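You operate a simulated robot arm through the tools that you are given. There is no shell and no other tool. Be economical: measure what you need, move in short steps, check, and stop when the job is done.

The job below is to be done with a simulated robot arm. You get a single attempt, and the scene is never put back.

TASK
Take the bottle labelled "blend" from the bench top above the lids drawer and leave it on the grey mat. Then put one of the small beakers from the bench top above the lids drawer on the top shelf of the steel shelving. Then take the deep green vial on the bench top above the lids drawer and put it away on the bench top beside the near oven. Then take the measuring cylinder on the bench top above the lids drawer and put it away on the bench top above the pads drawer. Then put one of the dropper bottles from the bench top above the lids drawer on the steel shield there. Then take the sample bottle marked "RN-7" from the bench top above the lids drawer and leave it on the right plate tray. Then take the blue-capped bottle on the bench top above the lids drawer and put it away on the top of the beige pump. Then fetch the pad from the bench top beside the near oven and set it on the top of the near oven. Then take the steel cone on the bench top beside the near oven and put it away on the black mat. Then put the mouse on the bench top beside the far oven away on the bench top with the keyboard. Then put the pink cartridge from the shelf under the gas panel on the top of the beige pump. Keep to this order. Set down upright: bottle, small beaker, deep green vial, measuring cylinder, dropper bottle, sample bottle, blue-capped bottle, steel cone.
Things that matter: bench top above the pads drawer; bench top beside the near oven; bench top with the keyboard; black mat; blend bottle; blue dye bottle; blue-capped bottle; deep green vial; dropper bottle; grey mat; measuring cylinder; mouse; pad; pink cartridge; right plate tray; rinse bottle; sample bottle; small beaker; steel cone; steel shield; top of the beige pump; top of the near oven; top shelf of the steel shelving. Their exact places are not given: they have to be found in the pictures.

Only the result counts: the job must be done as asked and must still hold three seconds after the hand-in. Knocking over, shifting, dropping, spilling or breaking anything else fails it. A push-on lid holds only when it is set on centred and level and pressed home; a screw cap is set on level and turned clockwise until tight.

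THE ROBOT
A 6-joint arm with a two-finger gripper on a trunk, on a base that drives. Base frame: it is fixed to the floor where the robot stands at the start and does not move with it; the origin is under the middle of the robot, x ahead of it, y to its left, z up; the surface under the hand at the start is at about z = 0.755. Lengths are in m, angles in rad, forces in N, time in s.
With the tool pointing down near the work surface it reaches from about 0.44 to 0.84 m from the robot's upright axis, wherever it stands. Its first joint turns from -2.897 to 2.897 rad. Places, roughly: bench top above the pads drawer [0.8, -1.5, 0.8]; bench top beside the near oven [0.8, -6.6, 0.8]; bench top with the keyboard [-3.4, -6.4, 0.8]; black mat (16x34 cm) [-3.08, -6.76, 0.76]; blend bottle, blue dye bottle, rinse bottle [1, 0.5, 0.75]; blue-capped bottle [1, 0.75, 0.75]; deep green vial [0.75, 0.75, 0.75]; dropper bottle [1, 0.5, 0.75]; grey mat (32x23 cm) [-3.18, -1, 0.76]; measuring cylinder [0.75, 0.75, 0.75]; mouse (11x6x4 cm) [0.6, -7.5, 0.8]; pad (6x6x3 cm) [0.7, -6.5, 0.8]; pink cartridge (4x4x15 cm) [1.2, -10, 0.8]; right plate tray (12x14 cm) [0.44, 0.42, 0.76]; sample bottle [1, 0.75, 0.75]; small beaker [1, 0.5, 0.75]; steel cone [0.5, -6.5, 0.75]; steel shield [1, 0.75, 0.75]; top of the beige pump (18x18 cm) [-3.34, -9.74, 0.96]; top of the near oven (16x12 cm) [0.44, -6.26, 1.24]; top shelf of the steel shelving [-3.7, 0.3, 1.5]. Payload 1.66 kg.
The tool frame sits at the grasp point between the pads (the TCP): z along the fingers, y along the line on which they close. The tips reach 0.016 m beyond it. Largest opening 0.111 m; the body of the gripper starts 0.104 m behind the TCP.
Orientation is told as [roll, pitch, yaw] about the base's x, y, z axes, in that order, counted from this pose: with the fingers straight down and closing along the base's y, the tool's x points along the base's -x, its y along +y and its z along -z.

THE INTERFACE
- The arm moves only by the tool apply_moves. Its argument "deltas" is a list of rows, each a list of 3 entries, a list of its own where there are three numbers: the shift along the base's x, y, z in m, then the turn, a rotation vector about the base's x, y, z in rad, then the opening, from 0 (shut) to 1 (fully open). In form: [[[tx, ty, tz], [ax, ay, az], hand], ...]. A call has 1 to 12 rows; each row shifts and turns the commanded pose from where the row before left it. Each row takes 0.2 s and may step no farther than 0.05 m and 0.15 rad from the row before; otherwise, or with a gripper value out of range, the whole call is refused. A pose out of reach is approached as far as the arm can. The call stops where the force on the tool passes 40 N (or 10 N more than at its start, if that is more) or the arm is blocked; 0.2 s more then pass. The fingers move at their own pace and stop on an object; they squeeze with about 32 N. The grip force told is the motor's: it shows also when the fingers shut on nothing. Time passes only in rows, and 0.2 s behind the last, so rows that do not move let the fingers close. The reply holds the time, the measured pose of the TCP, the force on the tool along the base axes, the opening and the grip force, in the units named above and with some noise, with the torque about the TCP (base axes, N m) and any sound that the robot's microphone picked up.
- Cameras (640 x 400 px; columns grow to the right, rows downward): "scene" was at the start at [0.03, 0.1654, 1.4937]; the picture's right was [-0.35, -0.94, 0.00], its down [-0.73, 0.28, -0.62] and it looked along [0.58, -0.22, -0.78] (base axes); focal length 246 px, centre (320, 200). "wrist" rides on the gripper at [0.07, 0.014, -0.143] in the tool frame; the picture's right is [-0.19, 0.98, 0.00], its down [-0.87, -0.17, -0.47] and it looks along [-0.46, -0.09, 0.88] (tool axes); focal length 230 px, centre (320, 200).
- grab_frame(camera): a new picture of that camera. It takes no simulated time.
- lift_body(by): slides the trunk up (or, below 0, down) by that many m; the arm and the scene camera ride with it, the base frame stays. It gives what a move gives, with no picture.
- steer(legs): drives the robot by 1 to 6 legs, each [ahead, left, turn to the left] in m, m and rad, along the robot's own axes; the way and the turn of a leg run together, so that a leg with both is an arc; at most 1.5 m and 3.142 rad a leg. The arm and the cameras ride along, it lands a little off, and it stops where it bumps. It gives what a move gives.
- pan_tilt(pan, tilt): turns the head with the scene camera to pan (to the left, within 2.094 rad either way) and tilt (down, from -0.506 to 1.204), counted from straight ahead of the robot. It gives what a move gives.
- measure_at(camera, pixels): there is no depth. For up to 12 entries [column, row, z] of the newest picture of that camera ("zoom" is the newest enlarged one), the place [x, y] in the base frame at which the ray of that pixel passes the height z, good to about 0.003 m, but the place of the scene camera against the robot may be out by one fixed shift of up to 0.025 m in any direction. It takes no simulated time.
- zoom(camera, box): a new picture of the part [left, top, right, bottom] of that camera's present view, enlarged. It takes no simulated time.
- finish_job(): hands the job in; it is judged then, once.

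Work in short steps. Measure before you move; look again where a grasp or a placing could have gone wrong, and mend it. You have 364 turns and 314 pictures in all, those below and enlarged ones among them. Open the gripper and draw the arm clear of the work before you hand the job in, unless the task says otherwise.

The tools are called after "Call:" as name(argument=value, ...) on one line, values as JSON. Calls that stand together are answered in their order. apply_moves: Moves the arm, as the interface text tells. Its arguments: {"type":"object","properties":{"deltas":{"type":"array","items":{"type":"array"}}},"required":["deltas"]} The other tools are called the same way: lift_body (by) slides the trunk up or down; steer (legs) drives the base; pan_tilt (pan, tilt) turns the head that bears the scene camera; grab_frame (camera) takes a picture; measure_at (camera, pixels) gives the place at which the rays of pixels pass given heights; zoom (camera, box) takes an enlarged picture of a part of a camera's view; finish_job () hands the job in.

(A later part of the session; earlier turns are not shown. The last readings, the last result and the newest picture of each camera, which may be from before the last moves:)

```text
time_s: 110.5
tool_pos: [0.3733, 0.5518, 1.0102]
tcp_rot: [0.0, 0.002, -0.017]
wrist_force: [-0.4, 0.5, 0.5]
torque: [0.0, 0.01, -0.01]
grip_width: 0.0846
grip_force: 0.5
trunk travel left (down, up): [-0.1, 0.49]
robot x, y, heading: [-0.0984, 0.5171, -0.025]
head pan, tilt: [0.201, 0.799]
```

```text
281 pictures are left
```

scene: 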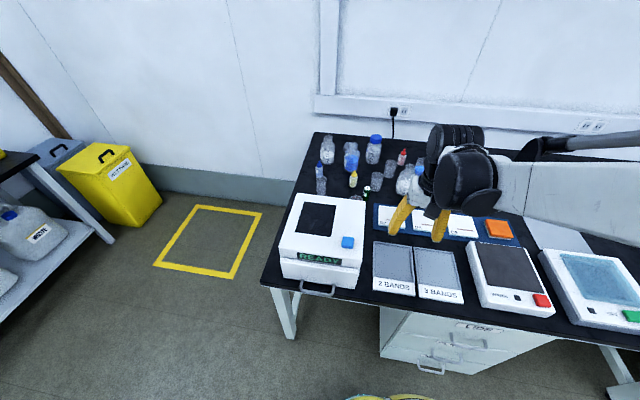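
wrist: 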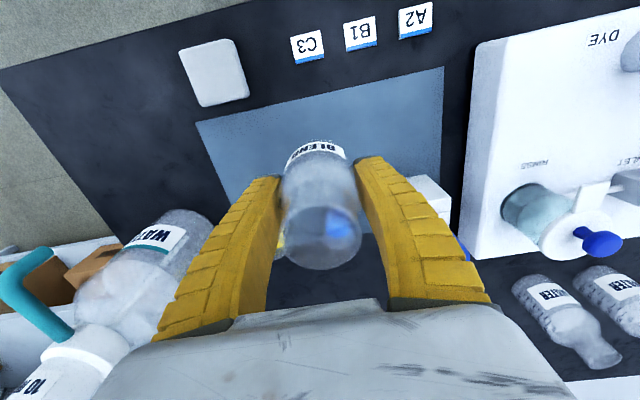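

I move slightly nearer and take a wrist view over the beakers.

Call:
steer(legs=[[0.08, 0.04, 0.02]])

Call:
apply_moves(deltas=[[[0.03, 0.003, 0.03], [0, 0, 0], 0.75], [[0.04, 0.0, 0.03], [0, 0, 0], 0.75], [[0.04, 0.0, 0.03], [0, 0, 0], 0.75], [[0.04, 0.0, 0], [0, 0, 0], 0.75], [[0.03, 0.0, 0], [0, 0, 0], 0.75]])

Call:
grab_frame(camera="wrist")

```text
time_s: 111.6
tool_pos: [0.4552, 0.6009, 1.011]
tcp_rot: [0.001, 0.0, 0.004]
wrist_force: [0.0, -0.7, 0.7]
torque: [0.02, 0.0, 0.02]
grip_width: 0.0846
grip_force: 0.5
trunk travel left (down, up): [-0.1, 0.49]
robot x, y, heading: [-0.0164, 0.5547, -0.003]
head pan, tilt: [0.201, 0.799]
```

```text
time_s: 112.8
tool_pos: [0.6342, 0.6027, 1.1023]
tcp_rot: [0.001, -0.001, 0.005]
wrist_force: [-0.1, 0.6, 0.6]
torque: [-0.01, 0.0, -0.04]
grip_width: 0.0846
grip_force: 1.1
trunk travel left (down, up): [-0.1, 0.49]
robot x, y, heading: [-0.0181, 0.5548, -0.01]
head pan, tilt: [0.201, 0.799]
```

```text
280 pictures are left
```

wrist: 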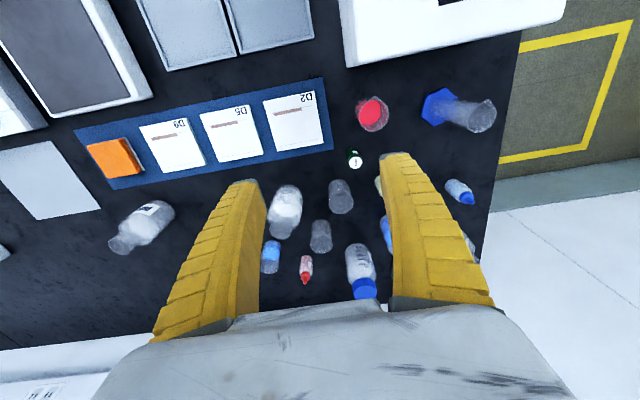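

I enlarge the two empty beakers at (340,195) and (321,235).

Call:
zoom(camera="wrist", box=[250, 140, 410, 300])

```text
2.50 times, centred on (330, 220) of wrist
```

zoom: 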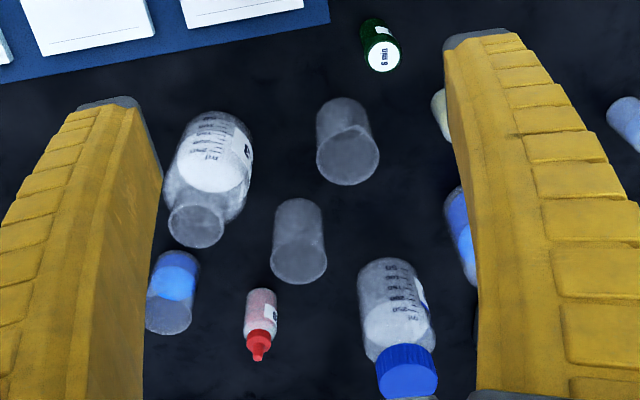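

I measure the front beaker's base edge, rim and its neighbours.

Call:
measure_at(camera="zoom", pixels=[[341, 97, 0.755], [341, 121, 0.755], [348, 156, 0.83], [348, 156, 0.815], [317, 156, 0.83], [380, 156, 0.83], [298, 222, 0.755], [381, 40, 0.755], [213, 150, 0.755], [443, 125, 0.755], [455, 225, 0.755]])

```text
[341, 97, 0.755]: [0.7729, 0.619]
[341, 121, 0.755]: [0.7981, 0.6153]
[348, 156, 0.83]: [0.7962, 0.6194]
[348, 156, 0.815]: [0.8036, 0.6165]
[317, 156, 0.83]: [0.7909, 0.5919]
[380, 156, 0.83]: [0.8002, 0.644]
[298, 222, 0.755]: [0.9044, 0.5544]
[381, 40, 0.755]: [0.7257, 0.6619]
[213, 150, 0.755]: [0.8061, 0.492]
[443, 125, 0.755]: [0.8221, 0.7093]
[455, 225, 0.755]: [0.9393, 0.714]
```

Beaker: centre (0.797,0.617), ~5.2 cm wide, ~7.5 cm tall. I tilt the tool 45° forward here, then go above it.

Call:
apply_moves(deltas=[[[0.02, 0, 0], [0, -0.131, 0], 0.75], [[0.02, 0.002, 0], [0, -0.131, 0], 0.75], [[0.02, 0.003, 0], [0, -0.131, 0], 0.75], [[0.02, 0.003, 0], [0, -0.131, 0], 0.75], [[0.02, 0.003, 0], [0, -0.131, 0], 0.75], [[0.02, 0.003, 0], [0, -0.131, 0], 0.75], [[0.02, 0.0, -0.04], [0, 0, 0], 0.75], [[0.02, 0.0, -0.04], [0, 0, 0], 0.75], [[0.0, 0.0, -0.04], [0, 0, 0], 0.75], [[0.0, 0.0, -0.04], [0, 0, 0], 0.75]])

Call:
grab_frame(camera="wrist")

Call:
grab_frame(camera="scene")

```text
time_s: 115.0
tool_pos: [0.7961, 0.6177, 0.9415]
tcp_rot: [-0.004, -0.786, 0.007]
wrist_force: [0.2, 0.8, -0.1]
torque: [0.0, 0.0, -0.02]
grip_width: 0.0844
grip_force: 1.1
trunk travel left (down, up): [-0.1, 0.49]
robot x, y, heading: [-0.0136, 0.5585, -0.004]
head pan, tilt: [0.201, 0.799]
```

```text
278 pictures are left
```

wrist: 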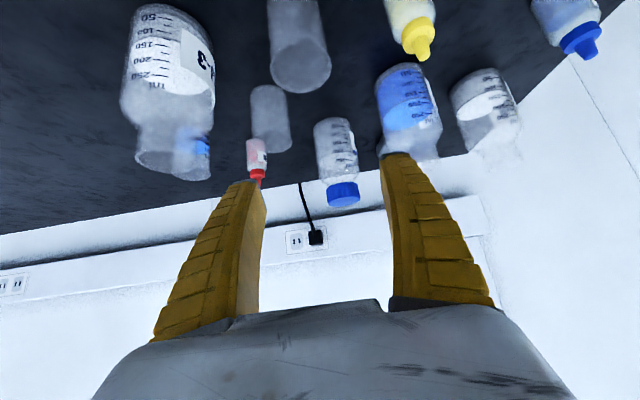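

```text
277 pictures are left
```

scene: 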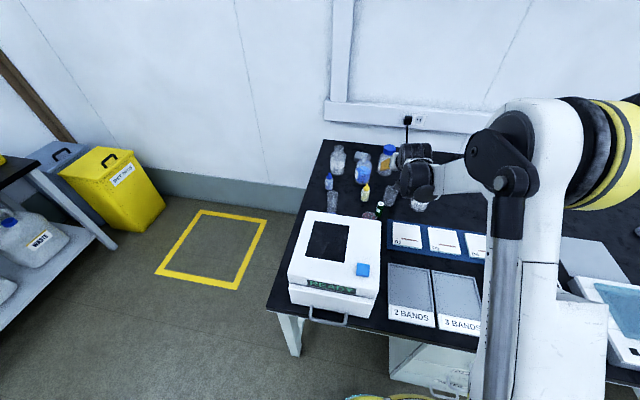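

I verify the beaker's y from this view, then descend.

Call:
measure_at(camera="wrist", pixels=[[301, 72, 0.83], [272, 72, 0.83], [331, 72, 0.83], [296, 10, 0.77], [170, 160, 0.87]])

```text
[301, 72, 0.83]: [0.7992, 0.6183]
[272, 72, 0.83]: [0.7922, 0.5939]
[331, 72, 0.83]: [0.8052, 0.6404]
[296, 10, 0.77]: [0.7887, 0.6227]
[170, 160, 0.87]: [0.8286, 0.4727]
```

Aligned. I descend to z≈0.795 and close.

Call:
apply_moves(deltas=[[[0, 0, -0.04], [0, 0, 0], 0.75], [[0, 0, -0.04], [0, 0, 0], 0.75], [[0, 0, -0.04], [0, 0, 0], 0.75], [[0.001, 0, -0.026], [0, 0, 0], 0.75], [[0, 0, 0], [0, 0, 0], 0.0], [[0, 0, 0], [0, 0, 0], 0.0], [[0, 0, 0], [0, 0, 0], 0.0]])

Call:
grab_frame(camera="wrist")

```text
time_s: 116.6
tool_pos: [0.7954, 0.6174, 0.7947]
tcp_rot: [-0.002, -0.787, 0.005]
wrist_force: [-0.8, 0.4, -0.2]
torque: [0.02, 0.04, 0.0]
grip_width: 0.0469
grip_force: 31.9
trunk travel left (down, up): [-0.1, 0.49]
robot x, y, heading: [-0.0174, 0.5553, -0.006]
head pan, tilt: [0.201, 0.799]
```

```text
276 pictures are left
```

wrist: 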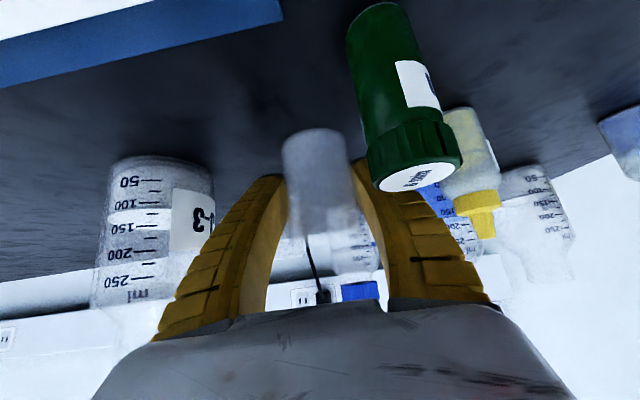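

Beaker gripped at 4.7 cm. I lift straight up and draw it back.

Call:
apply_moves(deltas=[[[0, 0, 0.02], [0, 0, 0], 0], [[0, 0, 0.045], [0, 0, 0], 0], [[0, 0, 0.045], [0, 0, 0], 0], [[0, 0, 0.045], [0, 0, 0], 0], [[0, 0, 0.045], [0, 0, 0], 0], [[0, 0, 0.045], [0, 0, 0], 0], [[0, 0, 0.045], [0, 0, 0], 0]])

Call:
apply_moves(deltas=[[[-0.04, 0, 0.02], [0, 0, 0], 0], [[-0.04, 0, 0.02], [0, 0, 0], 0], [[-0.045, 0, 0], [0, 0, 0], 0], [[-0.045, 0, 0], [0, 0, 0], 0], [[-0.045, 0, 0], [0, 0, 0], 0], [[-0.045, 0, 0], [0, 0, 0], 0]])

Call:
grab_frame(camera="wrist")

Call:
zoom(camera="scene", box=[280, 120, 480, 260])

```text
time_s: 118.2
tool_pos: [0.7957, 0.6154, 1.0864]
tcp_rot: [-0.004, -0.787, 0.007]
wrist_force: [0.5, 0.0, -0.4]
torque: [0.02, -0.01, 0.0]
grip_width: 0.0467
grip_force: 31.9
trunk travel left (down, up): [-0.1, 0.49]
robot x, y, heading: [-0.0165, 0.5502, -0.004]
head pan, tilt: [0.201, 0.799]
```

```text
time_s: 119.6
tool_pos: [0.5338, 0.6168, 1.1259]
tcp_rot: [-0.002, -0.787, 0.006]
wrist_force: [-0.3, 0.6, -0.2]
torque: [-0.02, 0.01, -0.04]
grip_width: 0.0467
grip_force: 32.1
trunk travel left (down, up): [-0.1, 0.49]
robot x, y, heading: [-0.0149, 0.5559, -0.008]
head pan, tilt: [0.201, 0.799]
```

```text
275 pictures are left
```

wrist: 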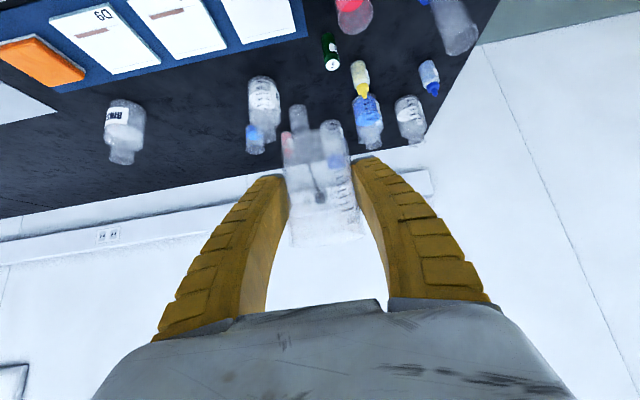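

```text
2.86 times, centred on (380, 190) of scene
```

zoom: 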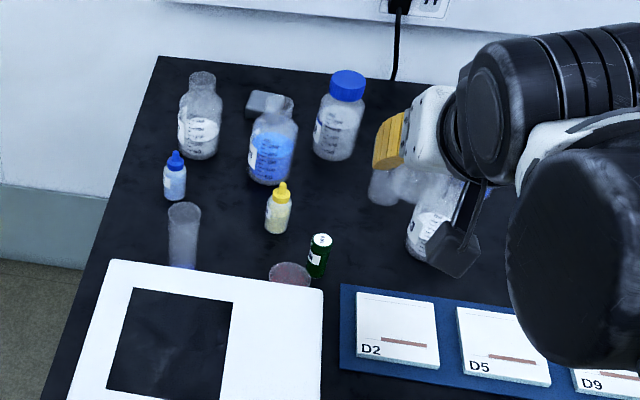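

Beaker held. I drive to face the steel shelving, keep a distance, and raise the trunk.

Call:
steer(legs=[[-1.3, 0, 0], [0, 0, 3.142], [0.8, 0.22, 0]])

Call:
lift_body(by=0.45)

Call:
pan_tilt(pan=0.3, tilt=0.4)

Call:
grab_frame(camera="scene")

Call:
grab_frame(camera="wrist")

```text
refused: 3.142 is not a number from -3.14159 to 3.14159
```

```text
refused: 0.45 is not a number from -0.4 to 0.4
```

```text
time_s: 120.5
tool_pos: [0.5357, 0.6163, 1.125]
tcp_rot: [-0.004, -0.787, 0.007]
wrist_force: [0.0, 0.4, -0.5]
torque: [-0.01, 0.01, -0.03]
grip_width: 0.0466
grip_force: 31.8
trunk travel left (down, up): [-0.1, 0.49]
robot x, y, heading: [-0.0178, 0.5517, -0.008]
head pan, tilt: [0.3, 0.4]
```

```text
273 pictures are left
```

scene: 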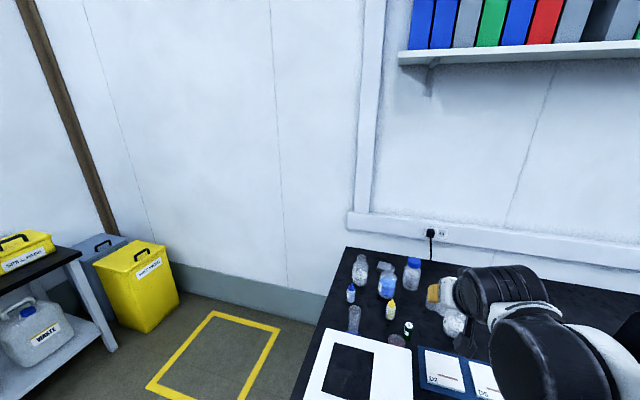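

```text
272 pictures are left
```

wrist: 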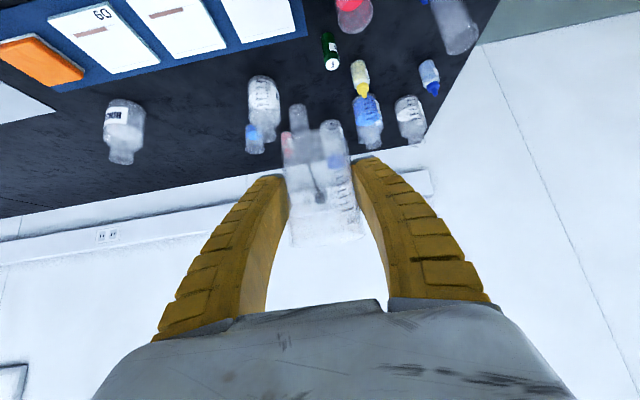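

Limits are slightly tighter; I repeat with valid values.

Call:
steer(legs=[[-1.3, 0, 0], [0, 0, 3.14], [0.8, 0.22, 0]])

Call:
lift_body(by=0.4)

Call:
pan_tilt(pan=0.0, tilt=0.4)

Call:
grab_frame(camera="scene")

Call:
grab_frame(camera="wrist")

```text
time_s: 138.4
tool_pos: [-2.6781, 0.35, 1.1258]
tcp_rot: [-0.003, -0.786, 3.123]
wrist_force: [0.5, 0.1, -0.5]
torque: [0.0, -0.02, -0.02]
grip_width: 0.0469
grip_force: 31.5
trunk travel left (down, up): [-0.1, 0.49]
robot x, y, heading: [-2.1236, 0.4005, 3.111]
head pan, tilt: [0.3, 0.4]
```

```text
time_s: 142.2
tool_pos: [-2.6805, 0.3515, 1.5258]
tcp_rot: [-0.003, -0.788, 3.12]
wrist_force: [-0.6, -0.1, -1.1]
torque: [-0.02, -0.02, 0.04]
grip_width: 0.0468
grip_force: 32.1
trunk travel left (down, up): [-0.5, 0.09]
robot x, y, heading: [-2.1237, 0.3998, 3.109]
head pan, tilt: [0.3, 0.4]
```

```text
time_s: 143.0
tool_pos: [-2.6783, 0.3497, 1.5255]
tcp_rot: [-0.002, -0.788, 3.121]
wrist_force: [0.7, 0.0, 0.1]
torque: [0.0, 0.04, 0.01]
grip_width: 0.0469
grip_force: 32.0
trunk travel left (down, up): [-0.5, 0.09]
robot x, y, heading: [-2.1229, 0.3964, 3.108]
head pan, tilt: [0.0, 0.4]
```

```text
271 pictures are left
```

scene: 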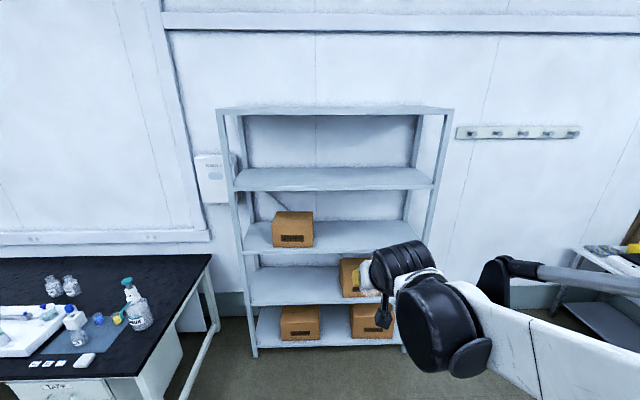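

```text
270 pictures are left
```

wrist: 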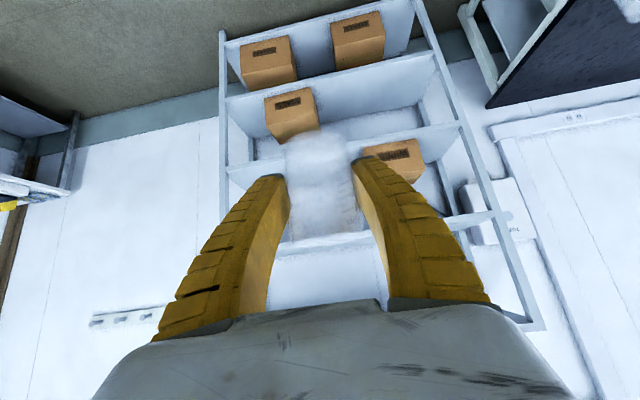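

I use the post positions to solve for the shelf heights.

Call:
measure_at(camera="scene", pixels=[[253, 357, 0], [236, 191, 1.4], [236, 191, 1.45], [236, 191, 1.5], [436, 188, 1.45], [222, 117, 1.75], [222, 117, 1.8], [222, 117, 1.85], [448, 117, 1.8], [236, 170, 1.45], [430, 168, 1.45]])

```text
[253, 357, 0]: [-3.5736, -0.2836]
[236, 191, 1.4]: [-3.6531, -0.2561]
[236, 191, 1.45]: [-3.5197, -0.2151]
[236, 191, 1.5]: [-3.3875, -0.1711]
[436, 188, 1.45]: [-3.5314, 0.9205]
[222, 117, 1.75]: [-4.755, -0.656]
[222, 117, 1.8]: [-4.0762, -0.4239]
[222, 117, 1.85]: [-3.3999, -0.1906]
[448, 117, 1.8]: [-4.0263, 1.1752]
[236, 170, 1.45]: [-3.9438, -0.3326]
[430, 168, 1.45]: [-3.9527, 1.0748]
```

Shelf surface ≈1.45, board above ≈1.80. I raise the arm a little and drive closer, then check the wrist view.

Call:
apply_moves(deltas=[[[0, 0, 0.025], [0, 0, 0], 0], [[0, 0, 0.025], [0, 0, 0], 0]])

Call:
steer(legs=[[0.65, 0, 0.02]])

Call:
grab_frame(camera="wrist")

Call:
grab_frame(camera="scene")

```text
time_s: 143.6
tool_pos: [-2.678, 0.3513, 1.5762]
tcp_rot: [-0.004, -0.786, 3.119]
wrist_force: [-0.5, 0.5, -0.2]
torque: [-0.02, 0.01, 0.0]
grip_width: 0.0468
grip_force: 31.9
trunk travel left (down, up): [-0.5, 0.09]
robot x, y, heading: [-2.1263, 0.398, 3.104]
head pan, tilt: [0.0, 0.4]
```

```text
time_s: 147.2
tool_pos: [-3.3209, 0.3412, 1.5758]
tcp_rot: [-0.004, -0.788, -3.127]
wrist_force: [-0.3, 0.6, -0.1]
torque: [0.01, -0.04, 0.0]
grip_width: 0.0471
grip_force: 32.2
trunk travel left (down, up): [-0.5, 0.09]
robot x, y, heading: [-2.7692, 0.4084, -3.138]
head pan, tilt: [0.0, 0.4]
```

```text
269 pictures are left
```

wrist: 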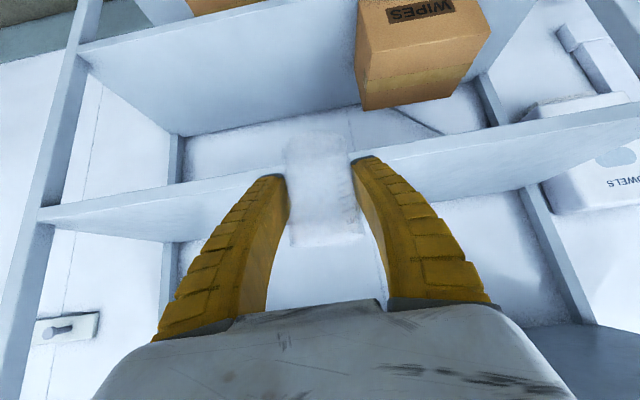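

```text
268 pictures are left
```

scene: 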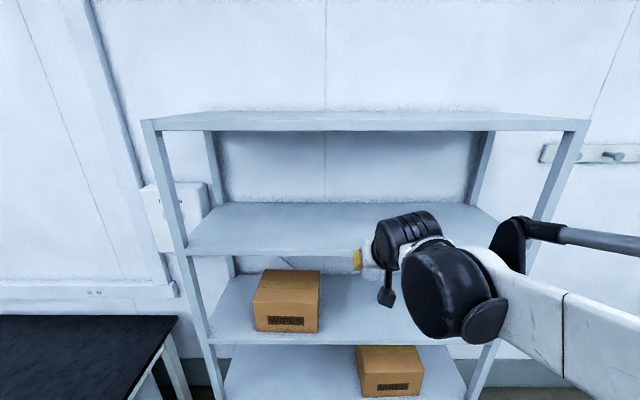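

I measure the shelf's front lip with both cameras to fix height and front edge.

Call:
measure_at(camera="wrist", pixels=[[100, 203, 1.42], [100, 203, 1.44], [100, 203, 1.46], [560, 125, 1.44], [560, 125, 1.46], [230, 175, 1.44], [230, 175, 1.46]])

Call:
measure_at(camera="scene", pixels=[[270, 247, 1.42], [270, 247, 1.44], [270, 247, 1.46], [270, 207, 1.44], [270, 130, 1.83]])

Call:
zoom(camera="wrist", box=[0, 120, 280, 280])

```text
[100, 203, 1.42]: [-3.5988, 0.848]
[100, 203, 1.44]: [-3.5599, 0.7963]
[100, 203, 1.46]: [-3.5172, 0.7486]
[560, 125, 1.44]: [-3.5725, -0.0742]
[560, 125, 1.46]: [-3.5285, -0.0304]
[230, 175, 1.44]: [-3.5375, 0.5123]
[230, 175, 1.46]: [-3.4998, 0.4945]
```

```text
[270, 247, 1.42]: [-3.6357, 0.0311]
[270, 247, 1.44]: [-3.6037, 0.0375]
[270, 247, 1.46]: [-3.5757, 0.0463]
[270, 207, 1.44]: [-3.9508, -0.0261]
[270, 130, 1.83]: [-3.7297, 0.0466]
```

```text
2.29 times, centred on (140, 200) of wrist
```

zoom: 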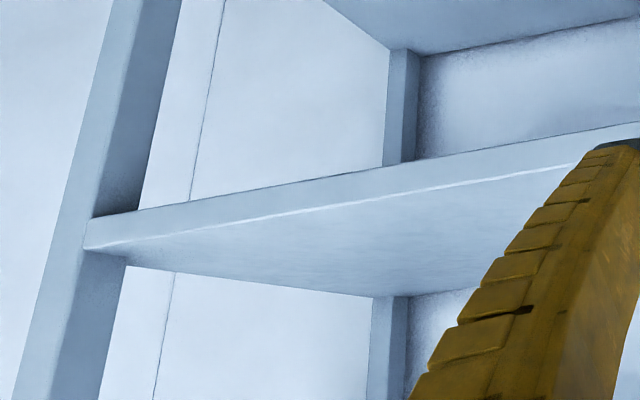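

The shelf surface is about 1.46. I reach in to x=-3.65 at the current height.

Call:
apply_moves(deltas=[[[-0.042, 0, 0], [0, 0, 0], 0], [[-0.042, 0, 0], [0, 0, 0], 0], [[-0.042, 0, 0], [0, 0, 0], 0], [[-0.042, 0, 0], [0, 0, 0], 0], [[-0.042, 0, 0], [0, 0, 0], 0], [[-0.042, 0, 0], [0, 0, 0], 0], [[-0.042, 0, 0], [0, 0, 0], 0], [[-0.04, 0, 0], [0, 0, 0], 0]])

Call:
grab_frame(camera="wrist")

Call:
grab_frame(camera="scene")

```text
time_s: 149.0
tool_pos: [-3.6593, 0.3405, 1.5729]
tcp_rot: [-0.003, -0.786, -3.128]
wrist_force: [-0.7, 0.0, -1.1]
torque: [-0.05, -0.04, -0.05]
grip_width: 0.0469
grip_force: 32.2
trunk travel left (down, up): [-0.5, 0.09]
robot x, y, heading: [-2.7682, 0.4042, -3.14]
head pan, tilt: [0.0, 0.4]
```

```text
266 pictures are left
```

wrist: 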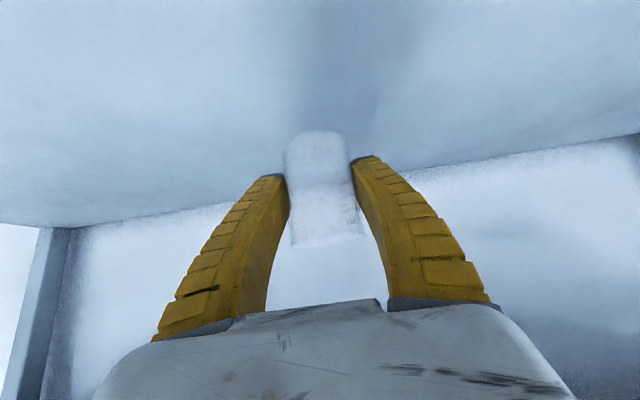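

```text
265 pictures are left
```

scene: 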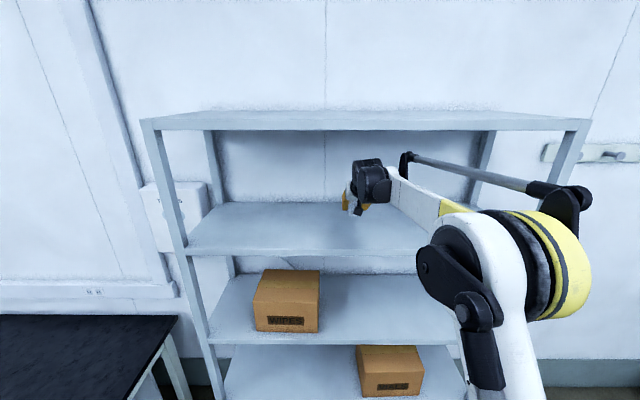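

Above the shelf now. I lower until contact.

Call:
apply_moves(deltas=[[[0, 0, -0.03], [0, 0, 0], 0], [[0, 0, -0.02], [0, 0, 0], 0], [[0, 0, -0.006], [0, 0, 0], 0], [[0, 0, -0.003], [0, 0, 0], 0], [[0, 0, -0.003], [0, 0, 0], 0], [[0, 0, 0], [0, 0, 0], 0]])

```text
time_s: 150.4
tool_pos: [-3.6561, 0.3405, 1.5131]
tcp_rot: [-0.004, -0.787, -3.126]
wrist_force: [0.3, -0.6, -0.9]
torque: [-0.02, 0.01, 0.04]
grip_width: 0.0469
grip_force: 32.4
trunk travel left (down, up): [-0.5, 0.09]
robot x, y, heading: [-2.7691, 0.4054, -3.139]
head pan, tilt: [0.0, 0.4]
```

Call:
apply_moves(deltas=[[[0, 0, -0.003], [0, 0, 0], 0], [[0, 0, -0.003], [0, 0, 0], 0], [[0, 0, -0.002], [0, 0, 0], 0], [[0, 0, -0.002], [0, 0, 0], 0], [[0, 0, 0], [0, 0, 0], 0]])

Call:
grab_frame(camera="wrist")

```text
time_s: 151.6
tool_pos: [-3.6554, 0.3404, 1.5039]
tcp_rot: [-0.003, -0.788, -3.128]
wrist_force: [0.3, -0.2, -0.9]
torque: [0.02, 0.0, -0.01]
grip_width: 0.0467
grip_force: 32.0
trunk travel left (down, up): [-0.5, 0.09]
robot x, y, heading: [-2.7692, 0.4076, -3.141]
head pan, tilt: [0.0, 0.4]
```

```text
264 pictures are left
```

wrist: 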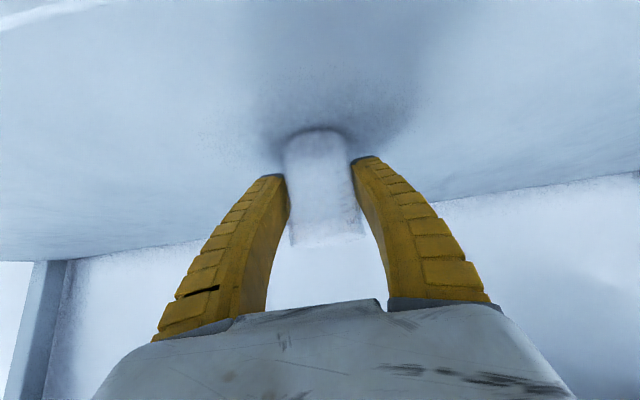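

Near contact (shadow tight). Continue in small steps.

Call:
apply_moves(deltas=[[[0, 0, -0.002], [0, 0, 0], 0], [[0, 0, -0.002], [0, 0, 0], 0], [[0, 0, -0.002], [0, 0, 0], 0], [[0, 0, 0], [0, 0, 0], 0]])

```text
time_s: 152.6
tool_pos: [-3.6564, 0.3421, 1.4996]
tcp_rot: [-0.003, -0.789, -3.128]
wrist_force: [-6.7, 0.8, 17.5]
torque: [-0.02, -0.03, 0.02]
grip_width: 0.0475
grip_force: 32.1
trunk travel left (down, up): [-0.5, 0.09]
robot x, y, heading: [-2.7712, 0.4057, -3.137]
head pan, tilt: [0.0, 0.4]
```

Contact. I relieve 1 mm, open, and withdraw along the tool axis.

Call:
apply_moves(deltas=[[[0, 0, 0.001], [0, 0, 0], 0], [[0, 0, 0], [0, 0, 0], 0.7], [[0, 0, 0], [0, 0, 0], 0.7], [[0.02, 0, 0.02], [0, 0, 0], 0.7], [[0.03, 0, 0.03], [0, 0, 0], 0.7], [[0.03, 0, 0.03], [0, 0, 0], 0.7], [[0.045, 0, 0.01], [0, 0, 0], 0.7], [[0.045, 0, 0], [0, 0, 0], 0.7], [[0.045, 0, 0], [0, 0, 0], 0.7], [[0.045, 0, 0], [0, 0, 0], 0.7], [[0.045, 0, 0], [0, 0, 0], 0.7]])

Call:
grab_frame(camera="wrist")

Call:
grab_frame(camera="scene")

```text
time_s: 155.0
tool_pos: [-3.3479, 0.3424, 1.5913]
tcp_rot: [-0.004, -0.788, -3.128]
wrist_force: [0.0, 0.4, 0.1]
torque: [-0.01, 0.03, 0.01]
grip_width: 0.0793
grip_force: 0.7
trunk travel left (down, up): [-0.5, 0.09]
robot x, y, heading: [-2.7692, 0.4066, -3.138]
head pan, tilt: [0.0, 0.4]
```

```text
263 pictures are left
```

wrist: 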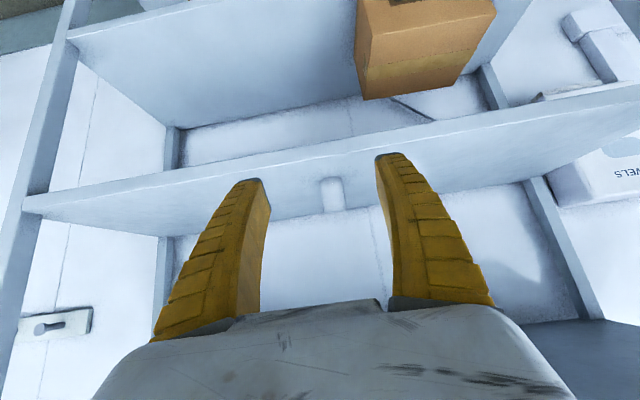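

```text
262 pictures are left
```

scene: 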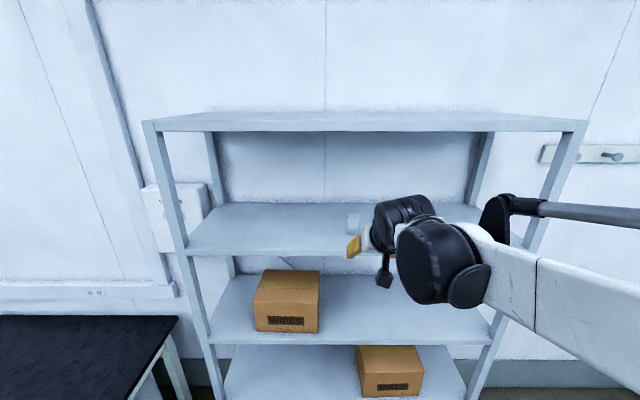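

The beaker stands on the shelf. I back out, lower the trunk, and return to the first bench.

Call:
steer(legs=[[-1.4, 0, 0]])

Call:
lift_body(by=-0.4)

Call:
apply_moves(deltas=[[[0.01, 0, 0], [0, -0.131, 0], 0.75], [[0.01, 0, 0], [0, 0, 0], 0.75]])

```text
time_s: 162.0
tool_pos: [-1.9523, 0.3486, 1.5899]
tcp_rot: [-0.003, -0.789, -3.106]
wrist_force: [-0.6, -0.2, -0.5]
torque: [0.0, 0.04, 0.0]
grip_width: 0.0791
grip_force: 1.4
trunk travel left (down, up): [-0.5, 0.09]
robot x, y, heading: [-1.3733, 0.4271, -3.115]
head pan, tilt: [0.0, 0.4]
```

```text
time_s: 165.8
tool_pos: [-1.9527, 0.3488, 1.1914]
tcp_rot: [-0.003, -0.785, -3.102]
wrist_force: [-0.2, 0.0, 0.2]
torque: [0.01, -0.02, 0.02]
grip_width: 0.0791
grip_force: 1.2
trunk travel left (down, up): [-0.1, 0.49]
robot x, y, heading: [-1.3769, 0.4311, -3.114]
head pan, tilt: [0.0, 0.4]
```

```text
time_s: 166.4
tool_pos: [-1.9324, 0.3498, 1.1905]
tcp_rot: [0.003, -0.652, -3.108]
wrist_force: [0.1, 0.5, -0.7]
torque: [0.01, -0.04, -0.02]
grip_width: 0.0845
grip_force: 0.7
trunk travel left (down, up): [-0.1, 0.49]
robot x, y, heading: [-1.3753, 0.4284, -3.116]
head pan, tilt: [0.0, 0.4]
```

Untilting works with negative y-turn here; I finish it and bring the hand closer, then drive.

Call:
apply_moves(deltas=[[[0.02, 0, -0.015], [0, -0.131, 0], 0.75], [[0.02, 0, -0.015], [0, -0.131, 0], 0.75], [[0.02, 0, -0.015], [0, -0.131, 0], 0.75], [[0.02, 0, -0.015], [0, -0.131, 0], 0.75], [[0.02, 0, -0.015], [0, -0.128, 0], 0.75]])

Call:
steer(legs=[[0, 0, 3.116], [1.35, 0.18, 0]])

Call:
grab_frame(camera="wrist")

```text
time_s: 167.6
tool_pos: [-1.8317, 0.3479, 1.1144]
tcp_rot: [0.023, -0.002, -3.114]
wrist_force: [0.5, -0.3, -0.3]
torque: [-0.01, 0.02, 0.01]
grip_width: 0.0845
grip_force: 1.0
trunk travel left (down, up): [-0.1, 0.49]
robot x, y, heading: [-1.3744, 0.4264, -3.113]
head pan, tilt: [0.0, 0.4]
```

```text
time_s: 181.7
tool_pos: [0.4239, 0.7002, 1.1145]
tcp_rot: [0.024, -0.003, 0.008]
wrist_force: [0.7, -0.8, 0.8]
torque: [-0.03, -0.02, 0.02]
grip_width: 0.0846
grip_force: 1.4
trunk travel left (down, up): [-0.1, 0.49]
robot x, y, heading: [-0.0343, 0.6301, 0.012]
head pan, tilt: [0.0, 0.4]
```

```text
261 pictures are left
```

wrist: 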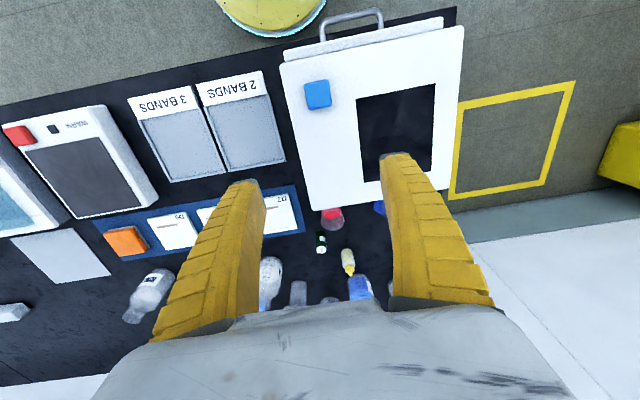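

Move nearer over the green vial, levelling the small roll, and look.

Call:
apply_moves(deltas=[[[0.04, -0.01, -0.02], [-0.024, 0.002, 0], 0.75], [[0.04, -0.01, -0.02], [0, 0, 0], 0.75], [[0.04, -0.01, -0.02], [0, 0, 0], 0.75], [[0.03, -0.01, -0.02], [0, 0, 0], 0.75]])

Call:
grab_frame(camera="wrist")

```text
time_s: 182.7
tool_pos: [0.5746, 0.6606, 1.0353]
tcp_rot: [-0.001, 0.0, 0.011]
wrist_force: [-0.4, 0.2, 0.9]
torque: [0.04, 0.02, -0.01]
grip_width: 0.0842
grip_force: 0.6
trunk travel left (down, up): [-0.1, 0.49]
robot x, y, heading: [-0.0352, 0.6266, 0.01]
head pan, tilt: [0.0, 0.4]
```

```text
260 pictures are left
```

wrist: 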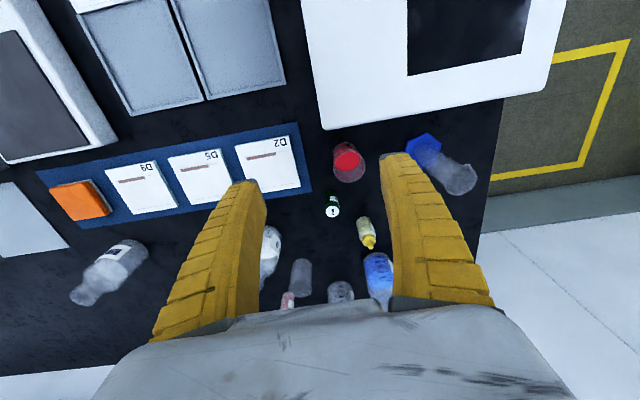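

Call:
zoom(camera="wrist", box=[270, 140, 400, 260])

```text
3.33 times, centred on (335, 200) of wrist
```

zoom: 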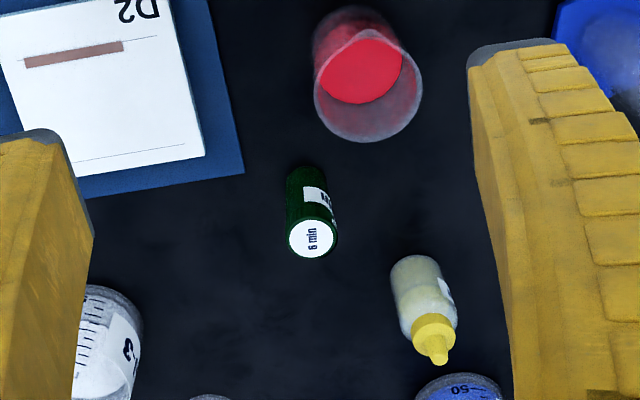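

Vial: base edge about (304,166), top centre (310,238). I measure it and its neighbours.

Call:
measure_at(camera="zoom", pixels=[[304, 167, 0.755], [306, 184, 0.755], [311, 238, 0.815], [311, 238, 0.805], [311, 238, 0.825], [286, 238, 0.815], [336, 238, 0.815], [355, 40, 0.755], [368, 95, 0.825], [417, 285, 0.755]])

```text
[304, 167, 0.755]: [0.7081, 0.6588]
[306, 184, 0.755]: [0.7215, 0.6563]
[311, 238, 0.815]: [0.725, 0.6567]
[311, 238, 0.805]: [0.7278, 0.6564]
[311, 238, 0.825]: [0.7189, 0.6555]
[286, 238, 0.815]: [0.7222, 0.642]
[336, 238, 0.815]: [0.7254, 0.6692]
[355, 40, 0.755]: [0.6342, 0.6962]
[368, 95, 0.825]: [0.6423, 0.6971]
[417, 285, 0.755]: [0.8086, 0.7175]
```

Vial centre (0.7215,0.6565), 2.8 cm wide. I go above, descend to z 0.79 and close.

Call:
apply_moves(deltas=[[[0.05, 0, 0], [0, 0, 0], 0.55], [[0.05, -0.002, 0], [0, 0, 0], 0.55], [[0.047, -0.002, 0], [0, 0, 0], 0.55], [[0, 0, -0.045], [0, 0, 0], 0.55], [[0, 0, -0.045], [0, 0, 0], 0.55], [[0, 0, -0.045], [0, 0, 0], 0.55]])

Call:
grab_frame(camera="wrist")

```text
time_s: 184.1
tool_pos: [0.7217, 0.6597, 0.8999]
tcp_rot: [-0.003, -0.003, 0.008]
wrist_force: [0.6, -0.6, 0.1]
torque: [-0.03, 0.0, 0.02]
grip_width: 0.0629
grip_force: 1.8
trunk travel left (down, up): [-0.1, 0.49]
robot x, y, heading: [-0.035, 0.6269, 0.005]
head pan, tilt: [0.0, 0.4]
```

```text
258 pictures are left
```

wrist: 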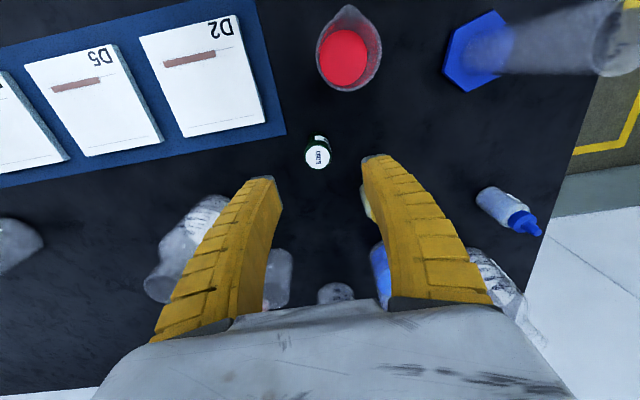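

Clear. I descend to grasp height and close.

Call:
apply_moves(deltas=[[[0, -0.003, -0.04], [0, 0, 0], 0.55], [[0, 0, -0.04], [0, 0, 0], 0.55], [[0, 0, -0.03], [0, 0, 0], 0.55], [[0, 0, 0], [0, 0, 0], 0], [[0, 0, 0], [0, 0, 0], 0], [[0, 0, 0], [0, 0, 0], 0]])

Call:
apply_moves(deltas=[[[0, 0, 0.02], [0, 0, 0], 0], [[0, 0, 0.045], [0, 0, 0], 0], [[0, 0, 0.045], [0, 0, 0], 0], [[0, 0, 0.045], [0, 0, 0], 0], [[0, 0, 0.045], [0, 0, 0], 0], [[0, 0, 0.045], [0, 0, 0], 0], [[0, 0, 0.045], [0, 0, 0], 0]])

Call:
grab_frame(camera="wrist")

```text
time_s: 185.5
tool_pos: [0.7205, 0.6537, 0.7877]
tcp_rot: [-0.003, -0.002, 0.008]
wrist_force: [-0.2, 0.3, -0.5]
torque: [-0.04, -0.01, -0.01]
grip_width: 0.0204
grip_force: 31.9
trunk travel left (down, up): [-0.1, 0.49]
robot x, y, heading: [-0.0363, 0.6275, 0.01]
head pan, tilt: [0.0, 0.4]
```

```text
time_s: 187.1
tool_pos: [0.7218, 0.6545, 1.0814]
tcp_rot: [0.0, -0.002, 0.008]
wrist_force: [0.0, -0.1, 0.2]
torque: [0.0, 0.0, -0.01]
grip_width: 0.0197
grip_force: 31.8
trunk travel left (down, up): [-0.1, 0.49]
robot x, y, heading: [-0.0344, 0.6244, 0.006]
head pan, tilt: [0.0, 0.4]
```

```text
257 pictures are left
```

wrist: 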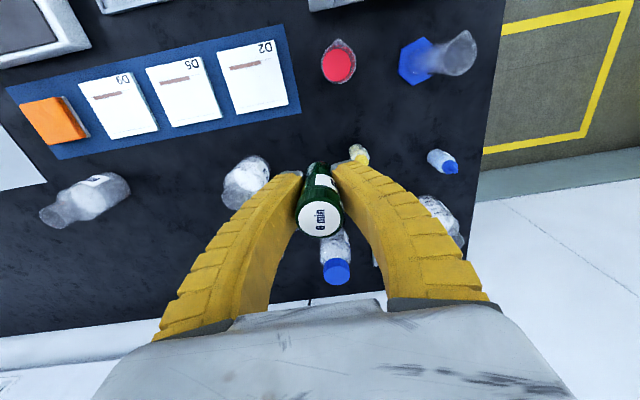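

Vial held. I retract and drive back into the aisle, looking along it before the long run.

Call:
apply_moves(deltas=[[[-0.045, 0, 0], [0, 0, 0], 0], [[-0.045, 0, 0], [0, 0, 0], 0], [[-0.045, 0, 0], [0, 0, 0], 0], [[-0.045, 0, 0], [0, 0, 0], 0], [[-0.045, 0, 0], [0, 0, 0], 0], [[-0.045, 0, 0], [0, 0, 0], 0]])

Call:
steer(legs=[[-0.95, 0, 0], [0, -1.5, 0]])

Call:
pan_tilt(pan=-1.5, tilt=0.35)

Call:
grab_frame(camera="scene")

```text
time_s: 188.5
tool_pos: [0.4489, 0.6553, 1.0788]
tcp_rot: [0.0, -0.002, 0.011]
wrist_force: [-0.3, 0.7, -0.3]
torque: [0.0, 0.01, -0.01]
grip_width: 0.0195
grip_force: 32.1
trunk travel left (down, up): [-0.1, 0.49]
robot x, y, heading: [-0.037, 0.6266, 0.012]
head pan, tilt: [0.0, 0.4]
```

```text
time_s: 200.4
tool_pos: [-0.4674, -0.8671, 1.0786]
tcp_rot: [-0.002, -0.002, 0.001]
wrist_force: [0.6, 0.6, -0.7]
torque: [0.05, -0.02, 0.03]
grip_width: 0.0179
grip_force: 32.3
trunk travel left (down, up): [-0.1, 0.49]
robot x, y, heading: [-0.9525, -0.8912, 0.006]
head pan, tilt: [0.0, 0.4]
```

```text
time_s: 202.0
tool_pos: [-0.4673, -0.8674, 1.078]
tcp_rot: [-0.001, -0.004, 0.002]
wrist_force: [-0.8, -0.3, -0.6]
torque: [0.01, -0.03, 0.04]
grip_width: 0.0179
grip_force: 32.0
trunk travel left (down, up): [-0.1, 0.49]
robot x, y, heading: [-0.9533, -0.8917, 0.001]
head pan, tilt: [-1.499, 0.351]
```

```text
256 pictures are left
```

scene: 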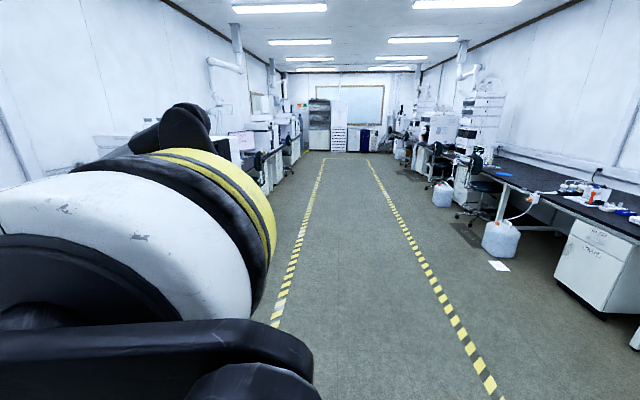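

Aisle is clear along x≈-0.95. Grip width dropped slightly; I check the vial.

Call:
grab_frame(camera="wrist")

```text
255 pictures are left
```

wrist: 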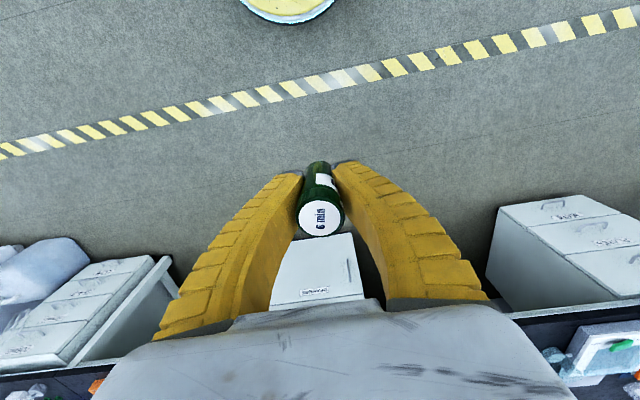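

I enlarge the grip to see whether the vial sits centred between the pads.

Call:
zoom(camera="wrist", box=[260, 140, 380, 250])

```text
3.64 times, centred on (320, 195) of wrist
```

zoom: 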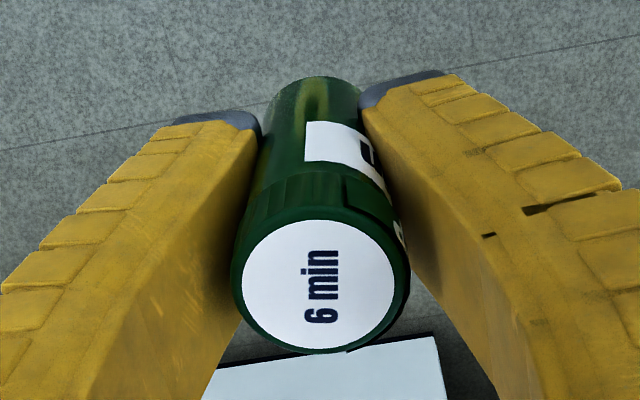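

It seems seated. I continue down the aisle to y≈-5.4 and look at the destination.

Call:
steer(legs=[[0, -1.5, 0], [0, -1.5, 0], [0, -1.5, 0], [0, -0.8, 0]])

Call:
pan_tilt(pan=-0.4, tilt=0.4)

Call:
grab_frame(camera="scene")

```text
time_s: 227.7
tool_pos: [-0.5464, -6.243, 1.0787]
tcp_rot: [-0.003, -0.002, -0.013]
wrist_force: [-0.1, 0.6, -0.5]
torque: [0.02, 0.01, 0.0]
grip_width: 0.016
grip_force: 32.2
trunk travel left (down, up): [-0.1, 0.49]
robot x, y, heading: [-1.0311, -6.2558, -0.008]
head pan, tilt: [-1.499, 0.351]
```

```text
time_s: 229.0
tool_pos: [-0.5473, -6.2414, 1.0788]
tcp_rot: [-0.002, -0.001, -0.014]
wrist_force: [-0.1, -0.5, -1.1]
torque: [0.03, 0.0, -0.01]
grip_width: 0.016
grip_force: 31.8
trunk travel left (down, up): [-0.1, 0.49]
robot x, y, heading: [-1.0313, -6.2571, -0.016]
head pan, tilt: [-0.4, 0.4]
```

```text
253 pictures are left
```

scene: 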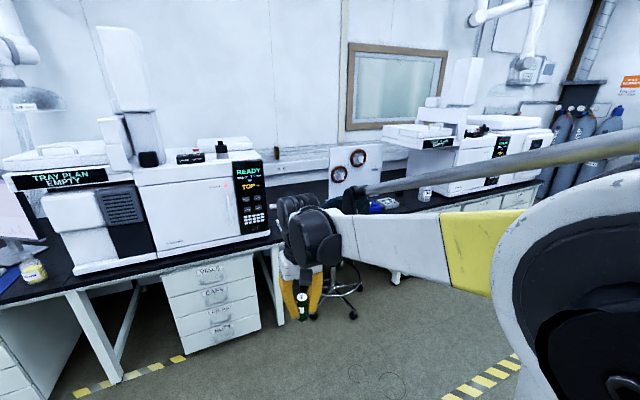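

Grip narrowed again to 1.6 cm during driving; I inspect the vial closely.

Call:
zoom(camera="wrist", box=[260, 140, 380, 250])

Call:
zoom(camera="scene", box=[260, 220, 380, 340])

```text
3.64 times, centred on (320, 195) of wrist
```

zoom: 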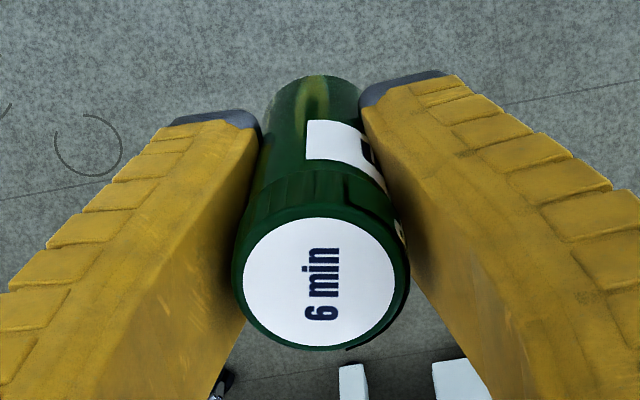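

```text
3.33 times, centred on (320, 280) of scene
```

zoom: 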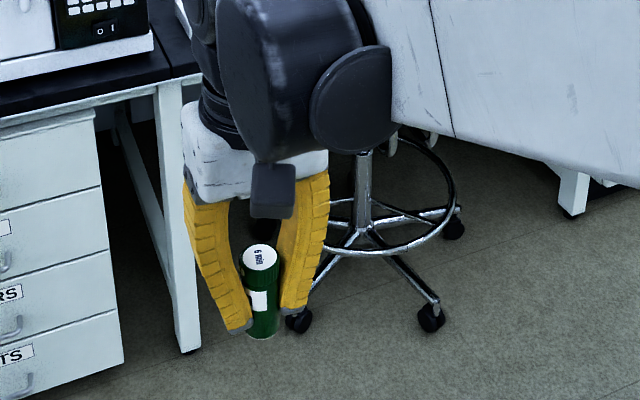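

The vial is in place. I measure the stool, the bench edge and the oven's corner for planning.

Call:
measure_at(camera="scene", pixels=[[314, 318, 0], [353, 315, 0], [330, 300, 0], [362, 285, 0], [280, 244, 0.755], [395, 280, 0.05], [72, 290, 0.755], [190, 262, 0.755], [270, 236, 0.76]])

Call:
apply_moves(deltas=[[[-0.02, 0.045, 0], [0, 0, 0], 0], [[-0.02, 0.045, 0], [0, 0, 0], 0], [[-0.02, 0.045, 0], [0, 0, 0], 0], [[-0.02, 0.045, 0], [0, 0, 0], 0], [[-0.02, 0.045, 0], [0, 0, 0], 0], [[-0.02, 0.045, 0], [0, 0, 0], 0], [[-0.02, 0.045, 0], [0, 0, 0], 0]])

Call:
grab_frame(camera="scene")

```text
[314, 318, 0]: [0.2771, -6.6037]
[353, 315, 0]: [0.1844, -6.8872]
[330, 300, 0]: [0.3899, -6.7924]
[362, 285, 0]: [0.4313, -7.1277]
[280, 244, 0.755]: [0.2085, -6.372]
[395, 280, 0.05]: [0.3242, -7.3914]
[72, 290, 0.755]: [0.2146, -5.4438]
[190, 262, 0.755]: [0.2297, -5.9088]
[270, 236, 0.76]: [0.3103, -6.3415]
```

```text
time_s: 230.6
tool_pos: [-0.6866, -5.9246, 1.0795]
tcp_rot: [-0.002, -0.001, -0.013]
wrist_force: [0.1, 0.7, -0.8]
torque: [0.0, 0.01, 0.0]
grip_width: 0.0157
grip_force: 32.4
trunk travel left (down, up): [-0.1, 0.49]
robot x, y, heading: [-1.0333, -6.2596, -0.011]
head pan, tilt: [-0.4, 0.4]
```

```text
250 pictures are left
```

scene: 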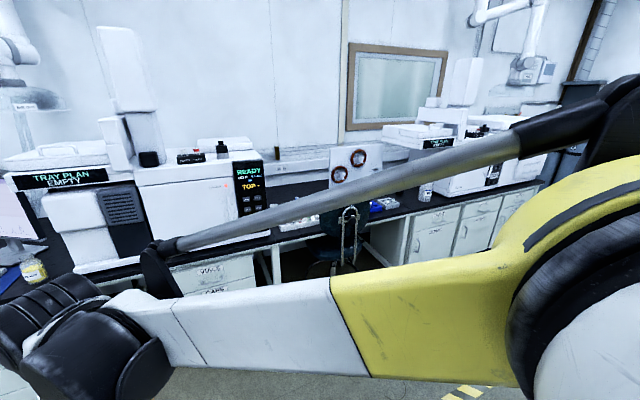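

I drive closer to about x=-0.35,y=-6.5, then look down at the bench right of the near oven.

Call:
steer(legs=[[0.65, -0.25, 0.01]])

Call:
pan_tilt(pan=-0.1, tilt=0.7)

Call:
grab_frame(camera="scene")

```text
time_s: 234.5
tool_pos: [-0.0272, -6.1749, 1.0787]
tcp_rot: [-0.001, -0.001, 0.001]
wrist_force: [0.7, 0.4, -0.2]
torque: [0.02, 0.0, 0.02]
grip_width: 0.0155
grip_force: 31.4
trunk travel left (down, up): [-0.1, 0.49]
robot x, y, heading: [-0.3687, -6.5122, -0.002]
head pan, tilt: [-0.4, 0.4]
```

```text
time_s: 235.3
tool_pos: [-0.0275, -6.1739, 1.0782]
tcp_rot: [-0.002, -0.002, 0.002]
wrist_force: [-0.3, 0.3, -1.0]
torque: [-0.02, -0.03, 0.0]
grip_width: 0.0156
grip_force: 31.8
trunk travel left (down, up): [-0.1, 0.49]
robot x, y, heading: [-0.3717, -6.5131, 0.003]
head pan, tilt: [-0.099, 0.7]
```

```text
249 pictures are left
```

scene: 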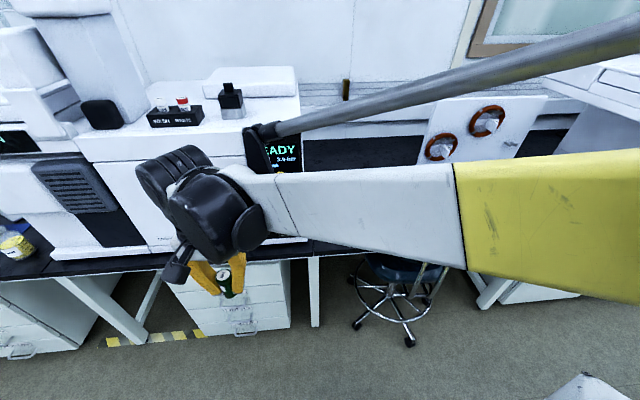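

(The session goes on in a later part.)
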